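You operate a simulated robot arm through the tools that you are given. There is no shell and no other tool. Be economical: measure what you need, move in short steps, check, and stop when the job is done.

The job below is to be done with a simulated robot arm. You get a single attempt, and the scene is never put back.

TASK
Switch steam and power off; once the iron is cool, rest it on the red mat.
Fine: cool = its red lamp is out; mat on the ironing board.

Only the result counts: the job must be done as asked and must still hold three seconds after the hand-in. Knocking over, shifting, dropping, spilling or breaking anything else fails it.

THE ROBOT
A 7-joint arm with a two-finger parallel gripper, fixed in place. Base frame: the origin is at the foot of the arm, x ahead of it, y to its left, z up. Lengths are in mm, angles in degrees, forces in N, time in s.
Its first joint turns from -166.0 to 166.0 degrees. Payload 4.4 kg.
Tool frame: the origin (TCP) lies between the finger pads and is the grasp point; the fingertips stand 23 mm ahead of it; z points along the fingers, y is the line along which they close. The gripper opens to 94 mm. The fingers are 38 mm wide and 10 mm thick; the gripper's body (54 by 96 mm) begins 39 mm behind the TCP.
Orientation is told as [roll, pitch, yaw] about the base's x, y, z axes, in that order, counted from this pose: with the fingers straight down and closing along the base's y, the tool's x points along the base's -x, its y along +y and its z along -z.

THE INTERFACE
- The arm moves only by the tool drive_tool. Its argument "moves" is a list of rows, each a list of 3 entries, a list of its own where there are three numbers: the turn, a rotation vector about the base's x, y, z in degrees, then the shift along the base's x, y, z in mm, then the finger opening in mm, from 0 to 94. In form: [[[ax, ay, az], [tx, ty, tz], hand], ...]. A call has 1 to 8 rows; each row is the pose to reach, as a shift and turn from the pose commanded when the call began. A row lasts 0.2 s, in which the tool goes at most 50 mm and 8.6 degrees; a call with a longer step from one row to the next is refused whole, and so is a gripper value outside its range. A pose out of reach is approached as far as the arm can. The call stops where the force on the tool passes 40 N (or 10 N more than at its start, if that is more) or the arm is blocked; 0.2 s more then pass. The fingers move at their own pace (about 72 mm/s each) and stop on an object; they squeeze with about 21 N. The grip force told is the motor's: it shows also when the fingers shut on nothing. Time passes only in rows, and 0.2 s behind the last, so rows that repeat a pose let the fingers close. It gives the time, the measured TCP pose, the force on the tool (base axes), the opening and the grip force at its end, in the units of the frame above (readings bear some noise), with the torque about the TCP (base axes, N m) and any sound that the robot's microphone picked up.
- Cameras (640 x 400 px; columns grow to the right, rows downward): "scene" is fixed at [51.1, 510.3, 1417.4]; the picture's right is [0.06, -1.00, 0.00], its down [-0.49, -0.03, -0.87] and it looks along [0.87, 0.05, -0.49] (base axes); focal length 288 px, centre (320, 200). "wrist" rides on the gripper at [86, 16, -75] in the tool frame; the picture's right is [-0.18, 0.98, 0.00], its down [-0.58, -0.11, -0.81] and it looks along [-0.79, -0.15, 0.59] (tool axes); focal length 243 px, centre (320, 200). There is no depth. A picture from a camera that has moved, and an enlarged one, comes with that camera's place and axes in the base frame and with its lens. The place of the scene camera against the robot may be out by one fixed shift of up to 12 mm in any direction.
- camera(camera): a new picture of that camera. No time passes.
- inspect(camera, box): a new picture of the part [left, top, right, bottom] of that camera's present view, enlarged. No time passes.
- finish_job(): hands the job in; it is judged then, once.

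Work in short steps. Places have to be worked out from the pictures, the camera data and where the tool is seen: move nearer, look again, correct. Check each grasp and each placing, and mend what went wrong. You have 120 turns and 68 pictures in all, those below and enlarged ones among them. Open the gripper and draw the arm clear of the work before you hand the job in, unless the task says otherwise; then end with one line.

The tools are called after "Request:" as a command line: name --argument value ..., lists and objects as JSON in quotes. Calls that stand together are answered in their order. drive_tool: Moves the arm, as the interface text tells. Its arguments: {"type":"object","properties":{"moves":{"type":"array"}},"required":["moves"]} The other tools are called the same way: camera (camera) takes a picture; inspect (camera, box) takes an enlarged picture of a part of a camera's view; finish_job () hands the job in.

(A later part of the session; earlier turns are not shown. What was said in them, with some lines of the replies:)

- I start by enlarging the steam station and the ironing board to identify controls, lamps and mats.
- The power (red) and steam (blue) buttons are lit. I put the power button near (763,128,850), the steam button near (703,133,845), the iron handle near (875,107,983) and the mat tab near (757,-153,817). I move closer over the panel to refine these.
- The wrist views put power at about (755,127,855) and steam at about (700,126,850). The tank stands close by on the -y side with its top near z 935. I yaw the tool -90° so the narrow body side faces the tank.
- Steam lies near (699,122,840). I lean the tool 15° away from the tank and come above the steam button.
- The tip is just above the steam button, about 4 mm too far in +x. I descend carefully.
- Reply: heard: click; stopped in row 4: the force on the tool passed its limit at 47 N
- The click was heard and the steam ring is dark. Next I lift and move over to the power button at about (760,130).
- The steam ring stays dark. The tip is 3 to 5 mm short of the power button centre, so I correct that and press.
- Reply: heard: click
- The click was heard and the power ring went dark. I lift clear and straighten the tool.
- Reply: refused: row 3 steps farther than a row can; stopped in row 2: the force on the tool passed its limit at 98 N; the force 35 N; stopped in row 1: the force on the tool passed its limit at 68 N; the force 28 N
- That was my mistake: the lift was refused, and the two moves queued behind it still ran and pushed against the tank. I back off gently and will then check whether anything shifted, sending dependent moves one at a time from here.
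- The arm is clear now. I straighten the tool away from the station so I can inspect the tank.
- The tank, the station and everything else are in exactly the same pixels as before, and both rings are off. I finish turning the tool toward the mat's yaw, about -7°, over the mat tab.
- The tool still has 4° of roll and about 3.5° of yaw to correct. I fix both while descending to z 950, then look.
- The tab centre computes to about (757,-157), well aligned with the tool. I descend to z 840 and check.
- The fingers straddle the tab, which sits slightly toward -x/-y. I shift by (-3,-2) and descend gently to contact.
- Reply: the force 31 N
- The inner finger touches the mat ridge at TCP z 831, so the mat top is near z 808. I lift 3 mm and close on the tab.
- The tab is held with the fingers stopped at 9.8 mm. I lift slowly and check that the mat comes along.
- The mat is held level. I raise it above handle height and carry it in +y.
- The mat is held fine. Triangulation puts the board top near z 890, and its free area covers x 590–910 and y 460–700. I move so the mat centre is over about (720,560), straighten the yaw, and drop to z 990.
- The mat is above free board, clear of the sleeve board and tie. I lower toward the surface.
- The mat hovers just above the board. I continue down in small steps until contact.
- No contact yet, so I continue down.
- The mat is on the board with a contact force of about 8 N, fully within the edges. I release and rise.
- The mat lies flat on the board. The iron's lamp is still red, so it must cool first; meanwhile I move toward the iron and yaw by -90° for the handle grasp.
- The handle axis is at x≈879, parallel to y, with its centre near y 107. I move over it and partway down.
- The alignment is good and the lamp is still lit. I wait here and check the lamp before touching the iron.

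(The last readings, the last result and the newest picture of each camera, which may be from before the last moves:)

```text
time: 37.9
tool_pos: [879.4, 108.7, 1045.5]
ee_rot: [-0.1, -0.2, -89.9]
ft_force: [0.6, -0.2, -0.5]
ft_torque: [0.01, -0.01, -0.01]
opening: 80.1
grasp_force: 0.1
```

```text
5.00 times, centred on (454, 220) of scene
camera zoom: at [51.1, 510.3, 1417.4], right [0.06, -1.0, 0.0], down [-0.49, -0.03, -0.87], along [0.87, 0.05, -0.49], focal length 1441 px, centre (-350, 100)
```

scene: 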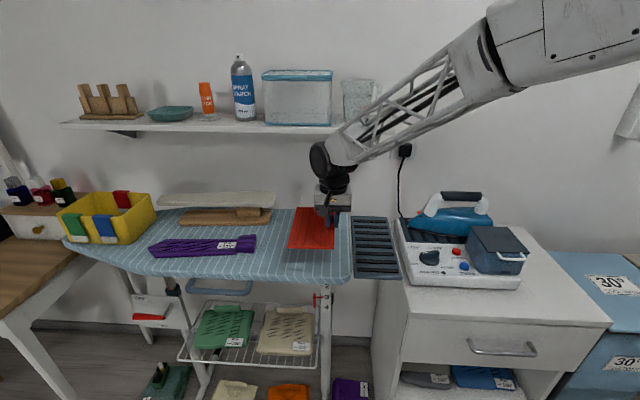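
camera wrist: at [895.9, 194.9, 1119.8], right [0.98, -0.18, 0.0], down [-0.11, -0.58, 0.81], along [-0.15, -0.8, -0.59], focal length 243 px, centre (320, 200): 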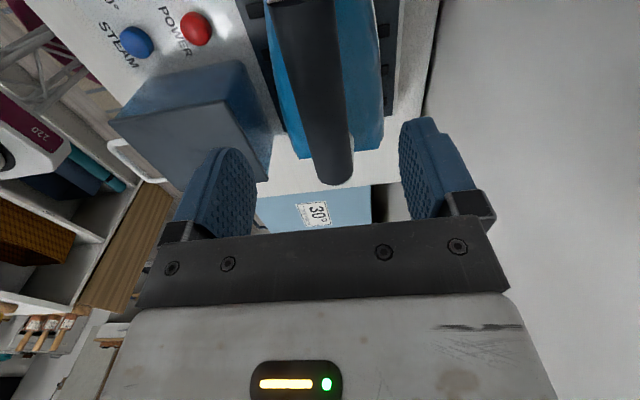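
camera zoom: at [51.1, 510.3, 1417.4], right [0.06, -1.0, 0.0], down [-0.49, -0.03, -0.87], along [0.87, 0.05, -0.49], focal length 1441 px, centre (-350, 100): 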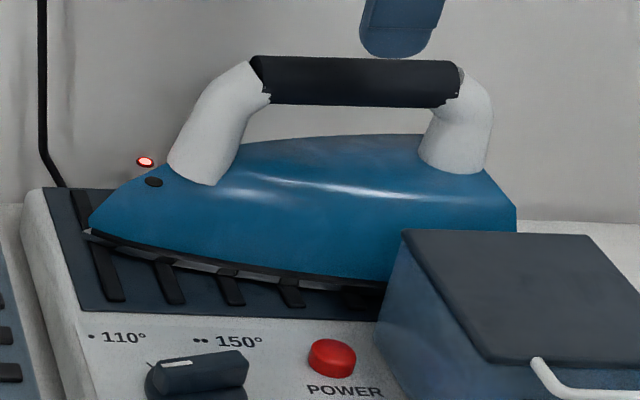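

The lamp is still red, so I keep waiting.

Request:
drive_tool --moves '[[[0, 0, 0], [0, 0, 0], 80], [[0, 0, 0], [0, 0, 0], 80], [[0, 0, 0], [0, 0, 0], 80], [[0, 0, 0], [0, 0, 0], 80], [[0, 0, 0], [0, 0, 0], 80], [[0, 0, 0], [0, 0, 0], 80], [[0, 0, 0], [0, 0, 0], 80], [[0, 0, 0], [0, 0, 0], 80]]'

Request:
drive_tool --moves '[[[0, 0, 0], [0, 0, 0], 80], [[0, 0, 0], [0, 0, 0], 80], [[0, 0, 0], [0, 0, 0], 80], [[0, 0, 0], [0, 0, 0], 80], [[0, 0, 0], [0, 0, 0], 80], [[0, 0, 0], [0, 0, 0], 80], [[0, 0, 0], [0, 0, 0], 80], [[0, 0, 0], [0, 0, 0], 80]]'

Request:
drive_tool --moves '[[[0, 0, 0], [0, 0, 0], 80], [[0, 0, 0], [0, 0, 0], 80], [[0, 0, 0], [0, 0, 0], 80], [[0, 0, 0], [0, 0, 0], 80], [[0, 0, 0], [0, 0, 0], 80], [[0, 0, 0], [0, 0, 0], 80], [[0, 0, 0], [0, 0, 0], 80], [[0, 0, 0], [0, 0, 0], 80]]'

Request:
drive_tool --moves '[[[0, 0, 0], [0, 0, 0], 80], [[0, 0, 0], [0, 0, 0], 80], [[0, 0, 0], [0, 0, 0], 80], [[0, 0, 0], [0, 0, 0], 80], [[0, 0, 0], [0, 0, 0], 80], [[0, 0, 0], [0, 0, 0], 80], [[0, 0, 0], [0, 0, 0], 80], [[0, 0, 0], [0, 0, 0], 80]]'

Request:
drive_tool --moves '[[[0, 0, 0], [0, 0, 0], 80], [[0, 0, 0], [0, 0, 0], 80], [[0, 0, 0], [0, 0, 0], 80], [[0, 0, 0], [0, 0, 0], 80], [[0, 0, 0], [0, 0, 0], 80], [[0, 0, 0], [0, 0, 0], 80], [[0, 0, 0], [0, 0, 0], 80], [[0, 0, 0], [0, 0, 0], 80]]'

Request:
inspect --camera "scene" --box '[390, 180, 518, 260]'

```text
time: 39.7
tool_pos: [878.9, 109.2, 1045.7]
ee_rot: [-0.1, -0.3, -90.1]
ft_force: [1.0, -0.4, 0.6]
ft_torque: [0.01, 0.01, -0.03]
opening: 79.8
grasp_force: 0.0
```

```text
time: 41.5
tool_pos: [879.5, 109.3, 1046.0]
ee_rot: [-0.3, 0.0, -90.0]
ft_force: [-0.8, -0.3, -0.1]
ft_torque: [0.04, -0.03, 0.03]
opening: 80.0
grasp_force: 0.0
```

```text
time: 43.3
tool_pos: [879.2, 109.5, 1045.5]
ee_rot: [-0.1, -0.3, -90.0]
ft_force: [0.2, 0.5, 0.3]
ft_torque: [0.01, 0.01, 0.0]
opening: 79.8
grasp_force: 0.0
```

```text
time: 45.1
tool_pos: [880.0, 109.0, 1045.9]
ee_rot: [-0.2, -0.2, -90.0]
ft_force: [-0.3, 0.3, 0.6]
ft_torque: [-0.01, 0.0, -0.03]
opening: 79.9
grasp_force: 0.1
```

```text
time: 46.9
tool_pos: [879.5, 109.1, 1046.2]
ee_rot: [-0.2, -0.1, -89.9]
ft_force: [0.2, -0.2, -0.3]
ft_torque: [0.01, -0.04, -0.01]
opening: 80.2
grasp_force: 0.0
```

```text
5.00 times, centred on (454, 220) of scene
camera zoom: at [51.1, 510.3, 1417.4], right [0.06, -1.0, 0.0], down [-0.49, -0.03, -0.87], along [0.87, 0.05, -0.49], focal length 1441 px, centre (-350, 100)
```

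zoom: 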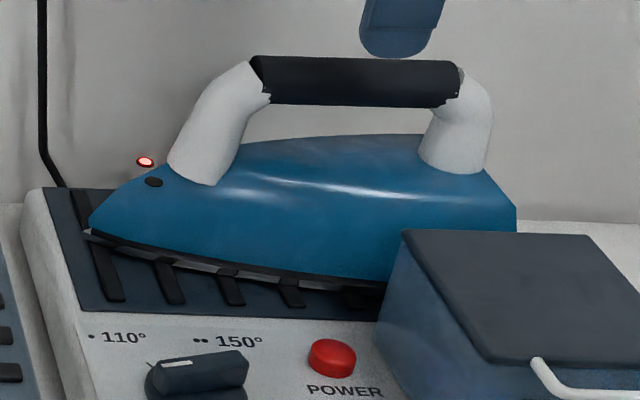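

It is still lit about 40 s after power off, so I continue waiting.

Request:
drive_tool --moves '[[[0, 0, 0], [0, 0, 0], 80], [[0, 0, 0], [0, 0, 0], 80], [[0, 0, 0], [0, 0, 0], 80], [[0, 0, 0], [0, 0, 0], 80], [[0, 0, 0], [0, 0, 0], 80], [[0, 0, 0], [0, 0, 0], 80], [[0, 0, 0], [0, 0, 0], 80], [[0, 0, 0], [0, 0, 0], 80]]'

Request:
drive_tool --moves '[[[0, 0, 0], [0, 0, 0], 80], [[0, 0, 0], [0, 0, 0], 80], [[0, 0, 0], [0, 0, 0], 80], [[0, 0, 0], [0, 0, 0], 80], [[0, 0, 0], [0, 0, 0], 80], [[0, 0, 0], [0, 0, 0], 80], [[0, 0, 0], [0, 0, 0], 80], [[0, 0, 0], [0, 0, 0], 80]]'

Request:
drive_tool --moves '[[[0, 0, 0], [0, 0, 0], 80], [[0, 0, 0], [0, 0, 0], 80], [[0, 0, 0], [0, 0, 0], 80], [[0, 0, 0], [0, 0, 0], 80], [[0, 0, 0], [0, 0, 0], 80], [[0, 0, 0], [0, 0, 0], 80], [[0, 0, 0], [0, 0, 0], 80], [[0, 0, 0], [0, 0, 0], 80]]'

Request:
drive_tool --moves '[[[0, 0, 0], [0, 0, 0], 80], [[0, 0, 0], [0, 0, 0], 80], [[0, 0, 0], [0, 0, 0], 80], [[0, 0, 0], [0, 0, 0], 80], [[0, 0, 0], [0, 0, 0], 80], [[0, 0, 0], [0, 0, 0], 80], [[0, 0, 0], [0, 0, 0], 80], [[0, 0, 0], [0, 0, 0], 80]]'

Request:
drive_tool --moves '[[[0, 0, 0], [0, 0, 0], 80], [[0, 0, 0], [0, 0, 0], 80], [[0, 0, 0], [0, 0, 0], 80], [[0, 0, 0], [0, 0, 0], 80], [[0, 0, 0], [0, 0, 0], 80], [[0, 0, 0], [0, 0, 0], 80], [[0, 0, 0], [0, 0, 0], 80], [[0, 0, 0], [0, 0, 0], 80]]'

Request:
inspect --camera "scene" --box '[390, 180, 550, 280]'

```text
time: 48.7
tool_pos: [879.1, 110.2, 1046.6]
ee_rot: [0.0, -0.2, -90.0]
ft_force: [-0.6, -0.6, 0.0]
ft_torque: [-0.01, 0.0, 0.01]
opening: 80.1
grasp_force: 0.1
```

```text
time: 50.5
tool_pos: [879.2, 108.1, 1045.5]
ee_rot: [-0.1, -0.1, -90.0]
ft_force: [0.8, 0.6, 0.9]
ft_torque: [0.02, -0.03, 0.0]
opening: 80.0
grasp_force: 0.0
```

```text
time: 52.3
tool_pos: [879.2, 109.1, 1045.6]
ee_rot: [-0.1, -0.2, -90.1]
ft_force: [0.2, 0.3, -0.1]
ft_torque: [-0.02, -0.03, -0.03]
opening: 79.9
grasp_force: 0.0
```

```text
time: 54.1
tool_pos: [879.8, 109.1, 1045.6]
ee_rot: [-0.2, -0.2, -90.0]
ft_force: [1.3, 0.3, 0.4]
ft_torque: [0.02, 0.01, -0.01]
opening: 79.9
grasp_force: 0.1
```

```text
time: 55.9
tool_pos: [878.6, 109.3, 1045.3]
ee_rot: [-0.1, -0.2, -90.0]
ft_force: [0.7, -0.7, 0.1]
ft_torque: [0.01, -0.02, 0.01]
opening: 79.9
grasp_force: 0.1
```

```text
4.00 times, centred on (470, 230) of scene
camera zoom: at [51.1, 510.3, 1417.4], right [0.06, -1.0, 0.0], down [-0.49, -0.03, -0.87], along [0.87, 0.05, -0.49], focal length 1153 px, centre (-280, 80)
```

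zoom: 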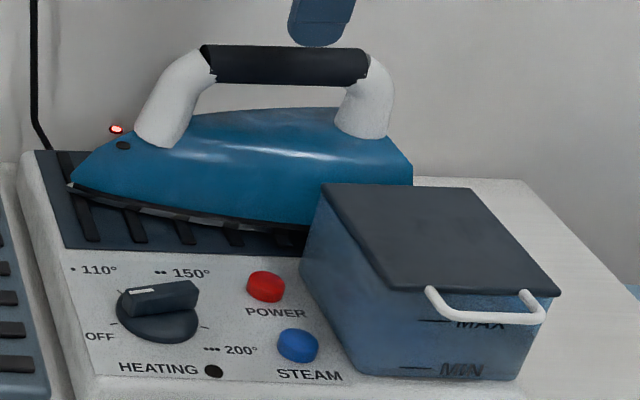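

Both buttons are off and the lamp is perhaps fading slightly. I wait further.

Request:
drive_tool --moves '[[[0, 0, 0], [0, 0, 0], 80], [[0, 0, 0], [0, 0, 0], 80], [[0, 0, 0], [0, 0, 0], 80], [[0, 0, 0], [0, 0, 0], 80], [[0, 0, 0], [0, 0, 0], 80], [[0, 0, 0], [0, 0, 0], 80], [[0, 0, 0], [0, 0, 0], 80], [[0, 0, 0], [0, 0, 0], 80]]'

Request:
drive_tool --moves '[[[0, 0, 0], [0, 0, 0], 80], [[0, 0, 0], [0, 0, 0], 80], [[0, 0, 0], [0, 0, 0], 80], [[0, 0, 0], [0, 0, 0], 80], [[0, 0, 0], [0, 0, 0], 80], [[0, 0, 0], [0, 0, 0], 80], [[0, 0, 0], [0, 0, 0], 80], [[0, 0, 0], [0, 0, 0], 80]]'

Request:
drive_tool --moves '[[[0, 0, 0], [0, 0, 0], 80], [[0, 0, 0], [0, 0, 0], 80], [[0, 0, 0], [0, 0, 0], 80], [[0, 0, 0], [0, 0, 0], 80], [[0, 0, 0], [0, 0, 0], 80], [[0, 0, 0], [0, 0, 0], 80], [[0, 0, 0], [0, 0, 0], 80], [[0, 0, 0], [0, 0, 0], 80]]'

Request:
drive_tool --moves '[[[0, 0, 0], [0, 0, 0], 80], [[0, 0, 0], [0, 0, 0], 80], [[0, 0, 0], [0, 0, 0], 80], [[0, 0, 0], [0, 0, 0], 80], [[0, 0, 0], [0, 0, 0], 80], [[0, 0, 0], [0, 0, 0], 80], [[0, 0, 0], [0, 0, 0], 80], [[0, 0, 0], [0, 0, 0], 80]]'

Request:
drive_tool --moves '[[[0, 0, 0], [0, 0, 0], 80], [[0, 0, 0], [0, 0, 0], 80], [[0, 0, 0], [0, 0, 0], 80], [[0, 0, 0], [0, 0, 0], 80], [[0, 0, 0], [0, 0, 0], 80], [[0, 0, 0], [0, 0, 0], 80], [[0, 0, 0], [0, 0, 0], 80], [[0, 0, 0], [0, 0, 0], 80]]'

Request:
inspect --camera "scene" --box '[390, 180, 550, 280]'

```text
time: 57.7
tool_pos: [879.4, 108.6, 1046.3]
ee_rot: [-0.1, -0.1, -90.0]
ft_force: [0.0, 0.6, -0.6]
ft_torque: [0.0, 0.01, 0.02]
opening: 79.9
grasp_force: 0.0
```

```text
time: 59.5
tool_pos: [879.5, 109.3, 1046.0]
ee_rot: [-0.1, -0.3, -90.0]
ft_force: [-0.1, -0.1, 0.6]
ft_torque: [-0.02, 0.02, 0.02]
opening: 80.2
grasp_force: 0.2
```

```text
time: 61.3
tool_pos: [879.2, 109.0, 1045.8]
ee_rot: [-0.1, -0.2, -90.0]
ft_force: [-0.4, 0.0, 0.9]
ft_torque: [0.0, 0.02, 0.03]
opening: 79.8
grasp_force: 0.0
```

```text
time: 63.1
tool_pos: [878.6, 109.6, 1046.1]
ee_rot: [-0.1, -0.2, -90.0]
ft_force: [-0.1, 0.6, -0.6]
ft_torque: [-0.01, -0.01, -0.06]
opening: 79.9
grasp_force: 0.1
```

```text
time: 64.9
tool_pos: [878.5, 109.0, 1046.2]
ee_rot: [-0.1, -0.2, -90.0]
ft_force: [0.0, -0.2, 0.8]
ft_torque: [-0.03, 0.02, 0.01]
opening: 80.1
grasp_force: 0.2
```

```text
4.00 times, centred on (470, 230) of scene
camera zoom: at [51.1, 510.3, 1417.4], right [0.06, -1.0, 0.0], down [-0.49, -0.03, -0.87], along [0.87, 0.05, -0.49], focal length 1153 px, centre (-280, 80)
```

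zoom: 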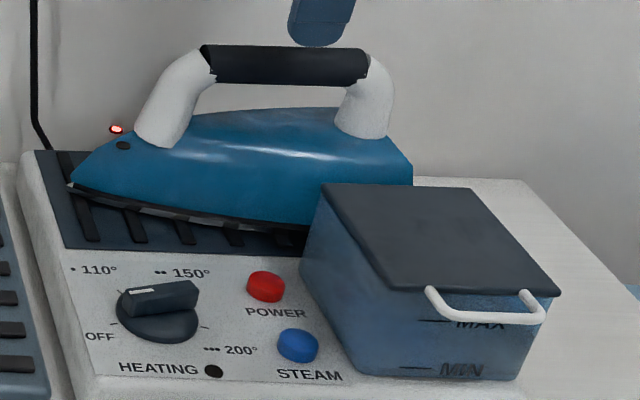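

Still lit. I wait a little more, then zoom tightly on the lamp.

Request:
drive_tool --moves '[[[0, 0, 0], [0, 0, 0], 80], [[0, 0, 0], [0, 0, 0], 80], [[0, 0, 0], [0, 0, 0], 80], [[0, 0, 0], [0, 0, 0], 80], [[0, 0, 0], [0, 0, 0], 80], [[0, 0, 0], [0, 0, 0], 80], [[0, 0, 0], [0, 0, 0], 80], [[0, 0, 0], [0, 0, 0], 80]]'

Request:
drive_tool --moves '[[[0, 0, 0], [0, 0, 0], 80], [[0, 0, 0], [0, 0, 0], 80], [[0, 0, 0], [0, 0, 0], 80], [[0, 0, 0], [0, 0, 0], 80], [[0, 0, 0], [0, 0, 0], 80], [[0, 0, 0], [0, 0, 0], 80], [[0, 0, 0], [0, 0, 0], 80], [[0, 0, 0], [0, 0, 0], 80]]'

Request:
inspect --camera "scene" --box '[400, 200, 432, 220]'

```text
time: 66.7
tool_pos: [879.2, 109.4, 1045.0]
ee_rot: [-0.1, -0.2, -90.1]
ft_force: [0.9, 0.0, 1.6]
ft_torque: [0.02, -0.02, -0.01]
opening: 80.4
grasp_force: 0.1
```

```text
time: 68.5
tool_pos: [879.0, 109.6, 1044.6]
ee_rot: [-0.2, -0.2, -90.0]
ft_force: [0.4, -0.2, 0.2]
ft_torque: [0.04, 0.0, 0.02]
opening: 80.1
grasp_force: 0.1
```

```text
16.00 times, centred on (416, 210) of scene
camera zoom: at [51.1, 510.3, 1417.4], right [0.06, -1.0, 0.0], down [-0.49, -0.03, -0.87], along [0.87, 0.05, -0.49], focal length 4612 px, centre (-1216, 40)
```

zoom: 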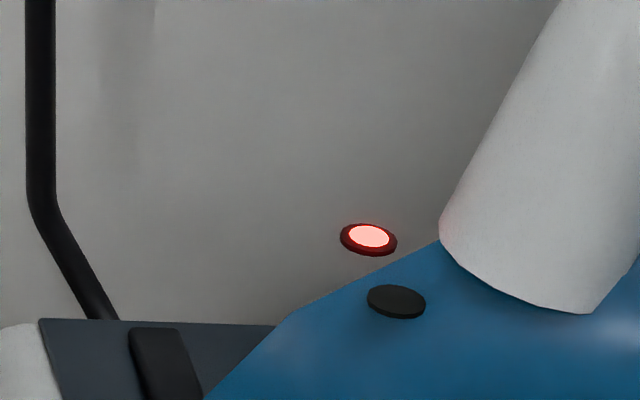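

The lamp still glows, so I keep waiting.

Request:
drive_tool --moves '[[[0, 0, 0], [0, 0, 0], 80], [[0, 0, 0], [0, 0, 0], 80], [[0, 0, 0], [0, 0, 0], 80], [[0, 0, 0], [0, 0, 0], 80], [[0, 0, 0], [0, 0, 0], 80], [[0, 0, 0], [0, 0, 0], 80], [[0, 0, 0], [0, 0, 0], 80], [[0, 0, 0], [0, 0, 0], 80]]'

Request:
drive_tool --moves '[[[0, 0, 0], [0, 0, 0], 80], [[0, 0, 0], [0, 0, 0], 80], [[0, 0, 0], [0, 0, 0], 80], [[0, 0, 0], [0, 0, 0], 80], [[0, 0, 0], [0, 0, 0], 80], [[0, 0, 0], [0, 0, 0], 80], [[0, 0, 0], [0, 0, 0], 80], [[0, 0, 0], [0, 0, 0], 80]]'

Request:
drive_tool --moves '[[[0, 0, 0], [0, 0, 0], 80], [[0, 0, 0], [0, 0, 0], 80], [[0, 0, 0], [0, 0, 0], 80], [[0, 0, 0], [0, 0, 0], 80], [[0, 0, 0], [0, 0, 0], 80], [[0, 0, 0], [0, 0, 0], 80], [[0, 0, 0], [0, 0, 0], 80], [[0, 0, 0], [0, 0, 0], 80]]'

Request:
inspect --camera "scene" --box '[400, 200, 432, 220]'

```text
time: 70.3
tool_pos: [878.8, 108.3, 1045.3]
ee_rot: [-0.1, -0.2, -90.0]
ft_force: [-0.5, -0.1, -0.8]
ft_torque: [0.0, -0.02, -0.01]
opening: 80.0
grasp_force: 0.3
```

```text
time: 72.1
tool_pos: [878.7, 107.0, 1045.6]
ee_rot: [-0.1, -0.2, -90.1]
ft_force: [-0.4, 0.3, -0.2]
ft_torque: [0.0, -0.03, 0.01]
opening: 80.0
grasp_force: 0.0
```

```text
time: 73.9
tool_pos: [879.0, 109.8, 1045.5]
ee_rot: [-0.1, -0.3, -90.0]
ft_force: [-0.1, 0.9, 0.2]
ft_torque: [0.01, 0.02, 0.01]
opening: 80.0
grasp_force: 0.1
```

```text
16.00 times, centred on (416, 210) of scene
camera zoom: at [51.1, 510.3, 1417.4], right [0.06, -1.0, 0.0], down [-0.49, -0.03, -0.87], along [0.87, 0.05, -0.49], focal length 4612 px, centre (-1216, 40)
```

zoom: 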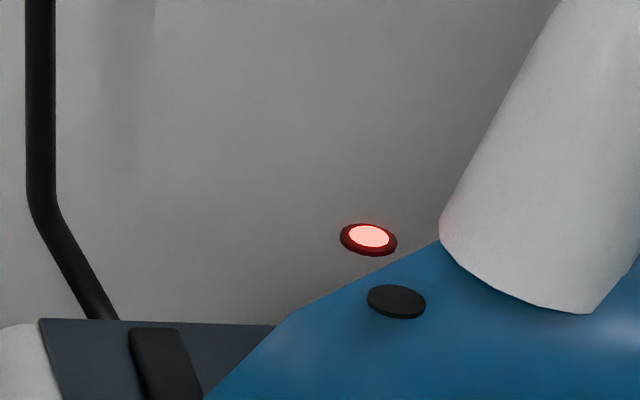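

The rim glow is slowly dimming, so the iron is cooling. I wait longer.

Request:
drive_tool --moves '[[[0, 0, 0], [0, 0, 0], 80], [[0, 0, 0], [0, 0, 0], 80], [[0, 0, 0], [0, 0, 0], 80], [[0, 0, 0], [0, 0, 0], 80], [[0, 0, 0], [0, 0, 0], 80], [[0, 0, 0], [0, 0, 0], 80], [[0, 0, 0], [0, 0, 0], 80], [[0, 0, 0], [0, 0, 0], 80]]'

Request:
drive_tool --moves '[[[0, 0, 0], [0, 0, 0], 80], [[0, 0, 0], [0, 0, 0], 80], [[0, 0, 0], [0, 0, 0], 80], [[0, 0, 0], [0, 0, 0], 80], [[0, 0, 0], [0, 0, 0], 80], [[0, 0, 0], [0, 0, 0], 80], [[0, 0, 0], [0, 0, 0], 80], [[0, 0, 0], [0, 0, 0], 80]]'

Request:
drive_tool --moves '[[[0, 0, 0], [0, 0, 0], 80], [[0, 0, 0], [0, 0, 0], 80], [[0, 0, 0], [0, 0, 0], 80], [[0, 0, 0], [0, 0, 0], 80], [[0, 0, 0], [0, 0, 0], 80], [[0, 0, 0], [0, 0, 0], 80], [[0, 0, 0], [0, 0, 0], 80], [[0, 0, 0], [0, 0, 0], 80]]'

Request:
drive_tool --moves '[[[0, 0, 0], [0, 0, 0], 80], [[0, 0, 0], [0, 0, 0], 80], [[0, 0, 0], [0, 0, 0], 80], [[0, 0, 0], [0, 0, 0], 80], [[0, 0, 0], [0, 0, 0], 80], [[0, 0, 0], [0, 0, 0], 80], [[0, 0, 0], [0, 0, 0], 80], [[0, 0, 0], [0, 0, 0], 80]]'

Request:
drive_tool --moves '[[[0, 0, 0], [0, 0, 0], 80], [[0, 0, 0], [0, 0, 0], 80], [[0, 0, 0], [0, 0, 0], 80], [[0, 0, 0], [0, 0, 0], 80], [[0, 0, 0], [0, 0, 0], 80], [[0, 0, 0], [0, 0, 0], 80], [[0, 0, 0], [0, 0, 0], 80], [[0, 0, 0], [0, 0, 0], 80]]'

Request:
inspect --camera "scene" --box '[400, 200, 432, 220]'

```text
time: 75.7
tool_pos: [879.3, 109.1, 1046.2]
ee_rot: [0.0, -0.2, -89.9]
ft_force: [0.2, -0.5, -0.4]
ft_torque: [-0.01, 0.0, -0.02]
opening: 80.2
grasp_force: 0.2
```

```text
time: 77.5
tool_pos: [879.1, 107.6, 1046.2]
ee_rot: [0.0, -0.2, -90.0]
ft_force: [-0.2, 0.4, -1.1]
ft_torque: [0.02, 0.0, 0.02]
opening: 80.1
grasp_force: 0.0
```

```text
time: 79.3
tool_pos: [878.8, 109.3, 1045.6]
ee_rot: [-0.1, -0.2, -90.0]
ft_force: [-0.4, 0.3, -0.2]
ft_torque: [0.0, 0.03, -0.03]
opening: 79.9
grasp_force: 0.1
```

```text
time: 81.1
tool_pos: [879.6, 109.8, 1046.5]
ee_rot: [-0.1, -0.2, -90.0]
ft_force: [0.2, 0.9, 0.0]
ft_torque: [0.0, 0.04, -0.01]
opening: 80.0
grasp_force: 0.0
```

```text
time: 82.9
tool_pos: [878.6, 109.5, 1046.3]
ee_rot: [-0.2, -0.1, -90.0]
ft_force: [0.7, 0.4, 0.1]
ft_torque: [-0.05, -0.01, 0.05]
opening: 80.1
grasp_force: 0.1
```

```text
16.00 times, centred on (416, 210) of scene
camera zoom: at [51.1, 510.3, 1417.4], right [0.06, -1.0, 0.0], down [-0.49, -0.03, -0.87], along [0.87, 0.05, -0.49], focal length 4612 px, centre (-1216, 40)
```

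zoom: 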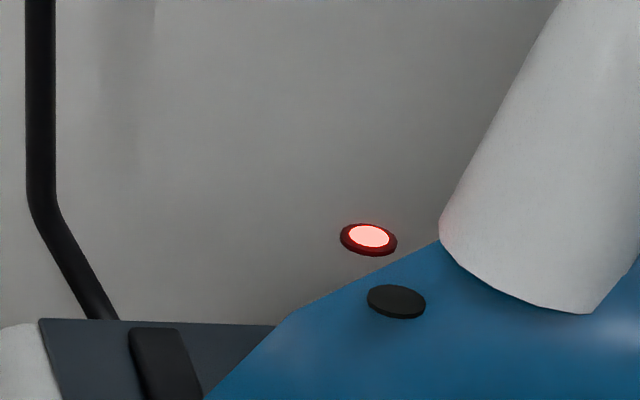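

The rim is a bit darker again. I continue waiting.

Request:
drive_tool --moves '[[[0, 0, 0], [0, 0, 0], 80], [[0, 0, 0], [0, 0, 0], 80], [[0, 0, 0], [0, 0, 0], 80], [[0, 0, 0], [0, 0, 0], 80], [[0, 0, 0], [0, 0, 0], 80], [[0, 0, 0], [0, 0, 0], 80], [[0, 0, 0], [0, 0, 0], 80], [[0, 0, 0], [0, 0, 0], 80]]'

Request:
drive_tool --moves '[[[0, 0, 0], [0, 0, 0], 80], [[0, 0, 0], [0, 0, 0], 80], [[0, 0, 0], [0, 0, 0], 80], [[0, 0, 0], [0, 0, 0], 80], [[0, 0, 0], [0, 0, 0], 80], [[0, 0, 0], [0, 0, 0], 80], [[0, 0, 0], [0, 0, 0], 80], [[0, 0, 0], [0, 0, 0], 80]]'

Request:
drive_tool --moves '[[[0, 0, 0], [0, 0, 0], 80], [[0, 0, 0], [0, 0, 0], 80], [[0, 0, 0], [0, 0, 0], 80], [[0, 0, 0], [0, 0, 0], 80], [[0, 0, 0], [0, 0, 0], 80], [[0, 0, 0], [0, 0, 0], 80], [[0, 0, 0], [0, 0, 0], 80], [[0, 0, 0], [0, 0, 0], 80]]'

Request:
drive_tool --moves '[[[0, 0, 0], [0, 0, 0], 80], [[0, 0, 0], [0, 0, 0], 80], [[0, 0, 0], [0, 0, 0], 80], [[0, 0, 0], [0, 0, 0], 80], [[0, 0, 0], [0, 0, 0], 80], [[0, 0, 0], [0, 0, 0], 80], [[0, 0, 0], [0, 0, 0], 80], [[0, 0, 0], [0, 0, 0], 80]]'

Request:
drive_tool --moves '[[[0, 0, 0], [0, 0, 0], 80], [[0, 0, 0], [0, 0, 0], 80], [[0, 0, 0], [0, 0, 0], 80], [[0, 0, 0], [0, 0, 0], 80], [[0, 0, 0], [0, 0, 0], 80], [[0, 0, 0], [0, 0, 0], 80], [[0, 0, 0], [0, 0, 0], 80], [[0, 0, 0], [0, 0, 0], 80]]'

Request:
drive_tool --moves '[[[0, 0, 0], [0, 0, 0], 80], [[0, 0, 0], [0, 0, 0], 80], [[0, 0, 0], [0, 0, 0], 80], [[0, 0, 0], [0, 0, 0], 80], [[0, 0, 0], [0, 0, 0], 80], [[0, 0, 0], [0, 0, 0], 80], [[0, 0, 0], [0, 0, 0], 80], [[0, 0, 0], [0, 0, 0], 80]]'

Request:
inspect --camera "scene" --box '[400, 200, 432, 220]'

```text
time: 84.7
tool_pos: [879.9, 109.0, 1046.3]
ee_rot: [0.0, -0.3, -90.0]
ft_force: [-0.8, -1.0, 0.5]
ft_torque: [0.02, 0.06, -0.01]
opening: 80.0
grasp_force: 0.0
```

```text
time: 86.5
tool_pos: [879.5, 109.2, 1046.2]
ee_rot: [0.0, -0.1, -89.9]
ft_force: [0.4, 0.6, 0.0]
ft_torque: [0.01, -0.02, 0.01]
opening: 80.2
grasp_force: 0.1
```

```text
time: 88.3
tool_pos: [879.7, 109.9, 1044.9]
ee_rot: [-0.1, -0.2, -90.0]
ft_force: [0.7, 0.4, -0.2]
ft_torque: [-0.03, 0.0, 0.04]
opening: 79.9
grasp_force: 0.1
```

```text
time: 90.1
tool_pos: [879.3, 109.8, 1046.2]
ee_rot: [-0.1, -0.1, -90.0]
ft_force: [-0.3, 0.3, -0.3]
ft_torque: [-0.04, 0.02, -0.04]
opening: 79.9
grasp_force: 0.1
```

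```text
time: 91.9
tool_pos: [878.7, 107.7, 1045.7]
ee_rot: [-0.1, -0.2, -90.0]
ft_force: [-1.2, 0.9, -0.5]
ft_torque: [0.01, 0.01, -0.02]
opening: 79.9
grasp_force: 0.0
```

```text
time: 93.7
tool_pos: [879.6, 109.3, 1046.2]
ee_rot: [-0.1, -0.2, -90.0]
ft_force: [0.0, -0.7, -0.4]
ft_torque: [-0.02, 0.01, 0.01]
opening: 80.0
grasp_force: 0.1
```

```text
16.00 times, centred on (416, 210) of scene
camera zoom: at [51.1, 510.3, 1417.4], right [0.06, -1.0, 0.0], down [-0.49, -0.03, -0.87], along [0.87, 0.05, -0.49], focal length 4612 px, centre (-1216, 40)
```

zoom: 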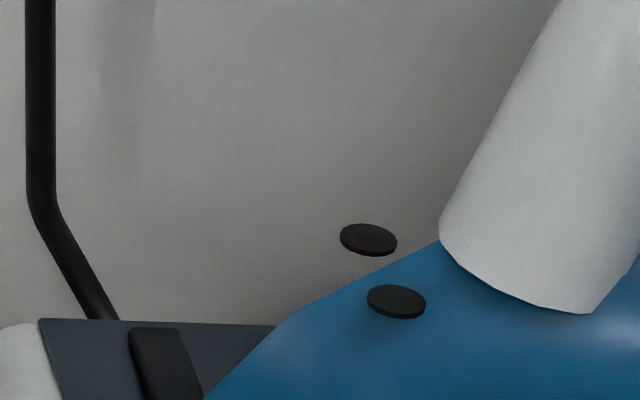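

The lamp is out, so the iron is cool. I descend onto the handle.

Request:
drive_tool --moves '[[[0, 0, 0], [1, 0, -20], 80], [[0, 0, 0], [1, 0, -40], 80], [[0, 0, 0], [1, 0, -52], 80], [[0, 0, 0], [1, 0, -60], 80]]'

Request:
inspect --camera "scene" --box '[400, 170, 528, 250]'

Request:
camera --camera "wrist"

```text
time: 94.7
tool_pos: [879.9, 108.1, 985.1]
ee_rot: [-0.2, -0.2, -90.0]
ft_force: [0.3, 0.4, -0.5]
ft_torque: [-0.04, -0.03, -0.04]
opening: 80.0
grasp_force: 0.0
```

```text
5.00 times, centred on (464, 210) of scene
camera zoom: at [51.1, 510.3, 1417.4], right [0.06, -1.0, 0.0], down [-0.49, -0.03, -0.87], along [0.87, 0.05, -0.49], focal length 1441 px, centre (-400, 150)
```

zoom: 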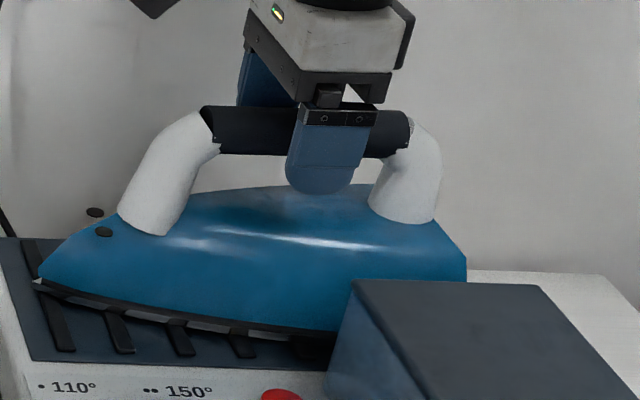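

```text
21 pictures are left
camera wrist: at [896.8, 195.0, 1059.1], right [0.98, -0.18, 0.0], down [-0.11, -0.58, 0.81], along [-0.15, -0.8, -0.59], focal length 243 px, centre (320, 200)
```

wrist: 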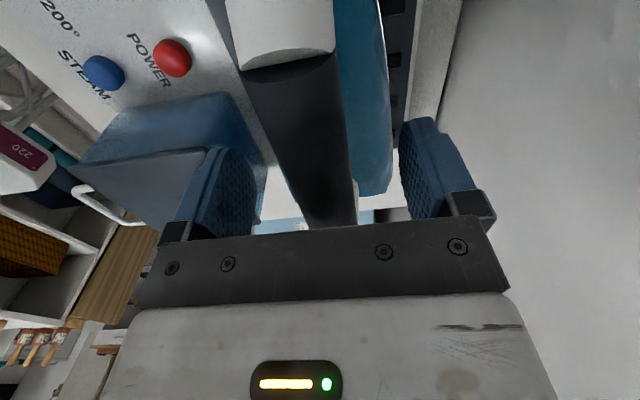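

The fingers straddle the handle correctly. I close the gripper.

Request:
drive_tool --moves '[[[0, 0, 0], [0, 3, -2], 60], [[0, 0, 0], [0, 3, -2], 40], [[0, 0, 0], [0, 3, -2], 15], [[0, 0, 0], [0, 3, -2], 0], [[0, 0, 0], [0, 3, -2], 0], [[0, 0, 0], [0, 3, -2], 0]]'

```text
time: 96.1
tool_pos: [880.3, 112.2, 983.2]
ee_rot: [-0.1, -0.2, -90.0]
ft_force: [-0.3, 2.7, -0.6]
ft_torque: [-0.01, 0.0, -0.15]
opening: 30.8
grasp_force: 21.2
```

The handle is gripped at 30.8 mm. I lift slowly.

Request:
drive_tool --moves '[[[0, 0, 0], [0, 0, 5], 0], [[0, 0, 0], [0, 0, 12], 0], [[0, 0, 0], [0, 0, 22], 0], [[0, 0, 0], [0, 0, 35], 0], [[0, 0, 0], [0, 0, 50], 0]]'

Request:
inspect --camera "scene" --box '[390, 150, 550, 250]'

```text
time: 97.3
tool_pos: [877.9, 113.3, 1032.7]
ee_rot: [-0.2, -0.1, -90.0]
ft_force: [-0.6, -0.3, -12.7]
ft_torque: [0.04, -0.01, 0.02]
opening: 30.9
grasp_force: 20.7
```

```text
4.00 times, centred on (470, 200) of scene
camera zoom: at [51.1, 510.3, 1417.4], right [0.06, -1.0, 0.0], down [-0.49, -0.03, -0.87], along [0.87, 0.05, -0.49], focal length 1153 px, centre (-280, 200)
```

zoom: 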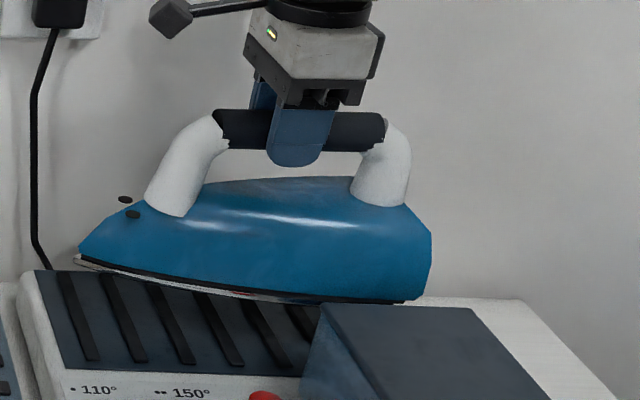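

The iron is lifted level at about 12.7 N with negligible torque. I raise it above the tank and shelf-free zone and start carrying while turning the yaw back toward 0°, so it lies along the mat.

Request:
drive_tool --moves '[[[0, 0, 0], [-5, 0, 20], 0], [[0, 0, 0], [-10, 0, 42], 0], [[0, 0, 0], [-16, 5, 60], 0], [[0, 0, 5], [-25, 25, 65], 0], [[0, 0, 11], [-34, 50, 65], 0], [[0, 0, 17], [-43, 78, 65], 0], [[0, 0, 23], [-52, 106, 65], 0], [[0, 0, 30], [-61, 134, 65], 0]]'

Request:
drive_tool --moves '[[[0, 0, 7], [-8, 20, 0], 0], [[0, 0, 14], [-16, 42, 0], 0], [[0, 0, 21], [-24, 66, 0], 0], [[0, 0, 28], [-32, 92, 0], 0], [[0, 0, 35], [-40, 118, 0], 0], [[0, 0, 42], [-48, 144, 0], 0], [[0, 0, 49], [-56, 168, 0], 0], [[0, 0, 54], [-60, 185, 0], 0]]'

Request:
camera --camera "scene"

```text
time: 99.1
tool_pos: [819.3, 246.3, 1099.3]
ee_rot: [-0.2, -0.2, -59.9]
ft_force: [-0.3, 0.3, -12.9]
ft_torque: [0.05, 0.04, -0.01]
opening: 30.7
grasp_force: 20.1
```

```text
time: 100.9
tool_pos: [760.0, 431.1, 1099.4]
ee_rot: [-0.2, -0.3, -5.9]
ft_force: [-0.7, 0.1, -12.6]
ft_torque: [-0.03, 0.03, -0.01]
opening: 30.8
grasp_force: 20.9
```

```text
19 pictures are left
```

scene: 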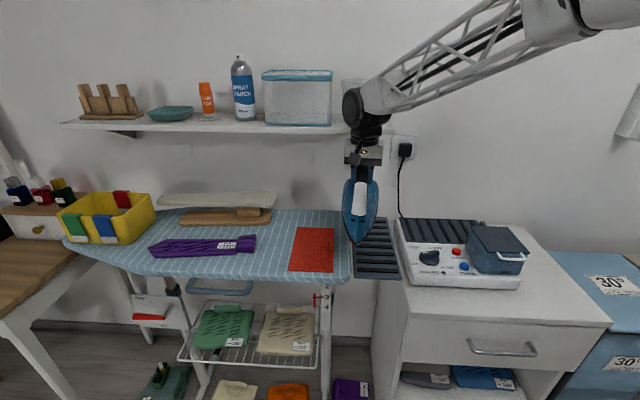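

The iron is held well with its tip toward the robot. I move over the mat at about (733,570) and lower to z 1050.

Request:
drive_tool --moves '[[[0, 0, 2], [-5, 25, 0], 0], [[0, 0, 4], [-10, 52, 0], 0], [[0, 0, 6], [-16, 80, 0], 0], [[0, 0, 6], [-22, 110, -10], 0], [[0, 0, 6], [-27, 139, -30], 0], [[0, 0, 6], [-27, 139, -50], 0]]'

Request:
inspect --camera "scene" --box '[240, 160, 400, 290]'

Request:
camera --camera "wrist"

```text
time: 102.3
tool_pos: [730.3, 570.4, 1049.6]
ee_rot: [-0.1, -0.3, 0.1]
ft_force: [0.2, 0.0, -12.3]
ft_torque: [0.0, 0.08, -0.03]
opening: 30.9
grasp_force: 20.7
```

```text
3.08 times, centred on (320, 225) of scene
camera zoom: at [51.1, 510.3, 1417.4], right [0.06, -1.0, 0.0], down [-0.49, -0.03, -0.87], along [0.87, 0.05, -0.49], focal length 887 px, centre (320, 123)
```

zoom: 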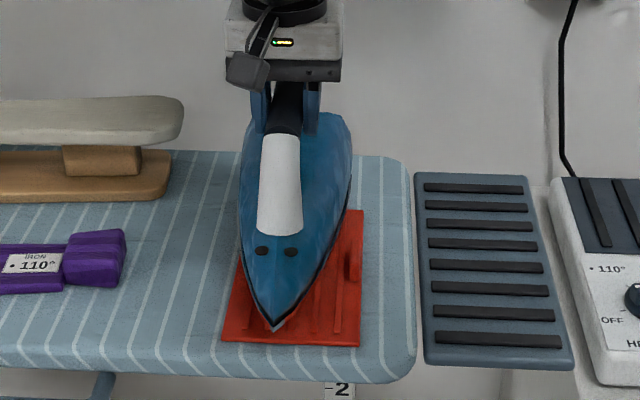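

```text
17 pictures are left
camera wrist: at [644.7, 586.1, 1123.0], right [0.18, 0.98, 0.0], down [0.58, -0.11, 0.81], along [0.8, -0.15, -0.59], focal length 243 px, centre (320, 200)
```

wrist: 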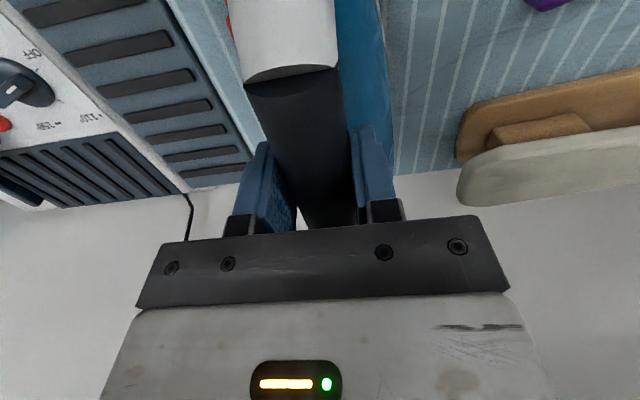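

After correcting for the crop, the mat spans about y 503–621 and x 615–814. The iron axis is at y≈571, just clear of the tab. I lower toward the mat.

Request:
drive_tool --moves '[[[0, 0, 0], [0, 1, -10], 0], [[0, 0, 0], [0, 1, -18], 0], [[0, 0, 0], [0, 1, -24], 0], [[0, 0, 0], [0, 1, -28], 0], [[0, 0, 0], [0, 1, -31], 0]]'

Request:
inspect --camera "scene" --box '[240, 190, 400, 290]'

```text
time: 103.5
tool_pos: [731.6, 571.8, 1019.1]
ee_rot: [-0.2, -0.2, 0.0]
ft_force: [-6.4, -3.9, 4.0]
ft_torque: [-0.29, 0.47, -0.04]
opening: 30.8
grasp_force: 20.6
```

```text
4.00 times, centred on (320, 240) of scene
camera zoom: at [51.1, 510.3, 1417.4], right [0.06, -1.0, 0.0], down [-0.49, -0.03, -0.87], along [0.87, 0.05, -0.49], focal length 1153 px, centre (320, 40)
```

zoom: 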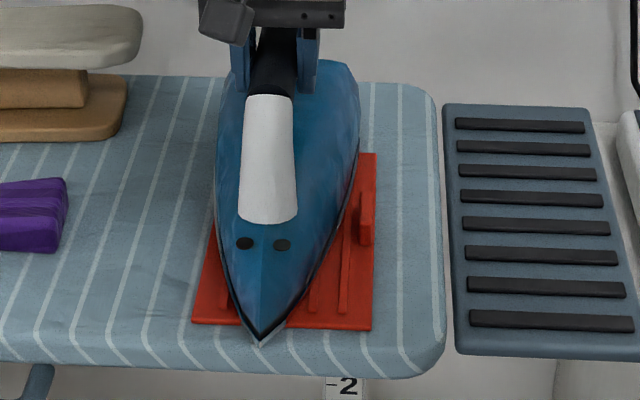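

The mat now carries the weight: the force went from -12.5 to +4 N. The iron is on the mat beside the tab, so I release and rise.

Request:
drive_tool --moves '[[[0, 0, 0], [0, 0, 0], 34], [[0, 0, 0], [0, 0, 0], 45], [[0, 0, 0], [0, 0, 0], 70], [[0, 0, 0], [0, 0, 0], 80], [[0, 0, 0], [0, 0, 15], 80], [[0, 0, 0], [0, 0, 40], 80], [[0, 0, 0], [0, 0, 75], 80]]'

Request:
inspect --camera "scene" --box '[240, 180, 400, 280]'

Request:
camera --camera "wrist"

```text
time: 105.1
tool_pos: [729.5, 572.7, 1091.5]
ee_rot: [-0.2, -0.1, 0.0]
ft_force: [0.3, 1.1, -0.2]
ft_torque: [0.01, 0.01, -0.02]
opening: 79.9
grasp_force: 0.1
```

```text
4.00 times, centred on (320, 230) of scene
camera zoom: at [51.1, 510.3, 1417.4], right [0.06, -1.0, 0.0], down [-0.49, -0.03, -0.87], along [0.87, 0.05, -0.49], focal length 1153 px, centre (320, 80)
```

zoom: 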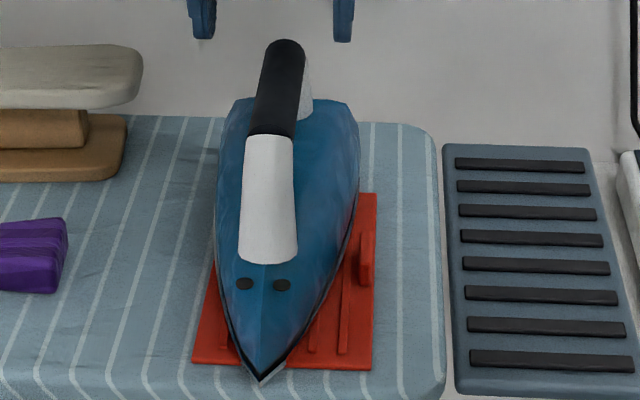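

```text
14 pictures are left
camera wrist: at [644.3, 587.8, 1164.5], right [0.18, 0.98, 0.0], down [0.58, -0.11, 0.81], along [0.79, -0.15, -0.59], focal length 243 px, centre (320, 200)
```

wrist: 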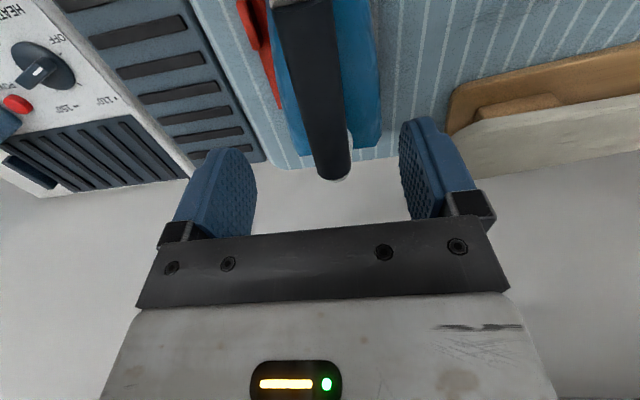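

The iron stands stably on the mat, clear of the tab. I draw the arm clear and take a last look at the whole scene.

Request:
drive_tool --moves '[[[0, 0, 0], [-10, -10, 30], 80], [[0, 0, 0], [-30, -40, 55], 80], [[0, 0, 0], [-50, -80, 60], 80], [[0, 0, 0], [-70, -120, 60], 80], [[0, 0, 0], [-80, -160, 60], 80], [[0, 0, 0], [-90, -205, 60], 80], [[0, 0, 0], [-100, -250, 60], 80], [[0, 0, 0], [-100, -295, 60], 80]]'

Request:
camera --camera "scene"

Request:
inspect --camera "scene" --box '[380, 200, 540, 300]'

Request:
inspect --camera "scene" --box '[272, 190, 368, 290]'

```text
time: 106.9
tool_pos: [632.5, 275.6, 1152.7]
ee_rot: [-0.2, -0.2, 0.1]
ft_force: [0.1, 0.6, -1.0]
ft_torque: [0.01, 0.01, 0.01]
opening: 79.9
grasp_force: 0.2
```

```text
13 pictures are left
```

scene: 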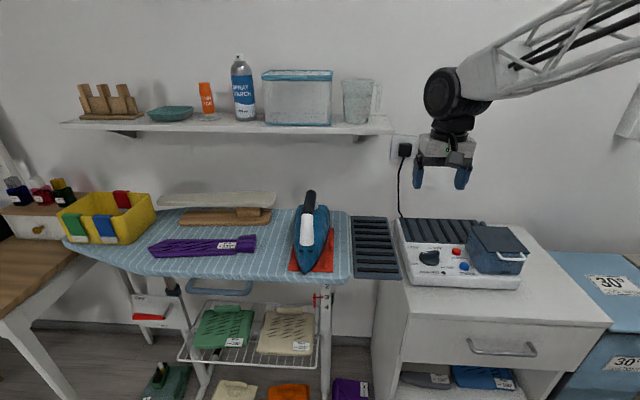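

```text
4.00 times, centred on (460, 250) of scene
camera zoom: at [51.1, 510.3, 1417.4], right [0.06, -1.0, 0.0], down [-0.49, -0.03, -0.87], along [0.87, 0.05, -0.49], focal length 1153 px, centre (-240, 0)
```

zoom: 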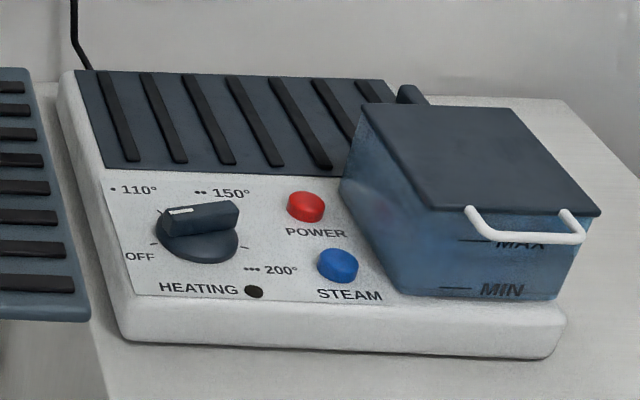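

```text
4.00 times, centred on (320, 240) of scene
camera zoom: at [51.1, 510.3, 1417.4], right [0.06, -1.0, 0.0], down [-0.49, -0.03, -0.87], along [0.87, 0.05, -0.49], focal length 1153 px, centre (320, 40)
```

zoom: 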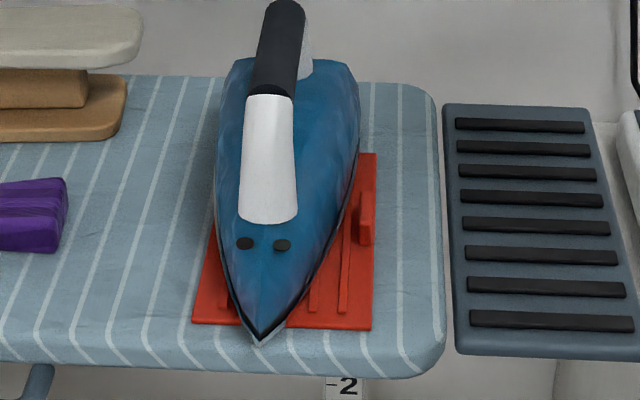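

Steam and power are off, the lamp is out, and the iron rests on the mat on the board. Nothing else has moved and the arm is clear, so I hand in.

Request:
finish_job

```text
The job is handed in.
```

Steam and power are off, and after its red lamp went out the iron was set down on the red mat, which I moved from the cabinet onto the ironing board; one badly queued move pushed hard on the water tank, but pictures before and after show it did not shift.
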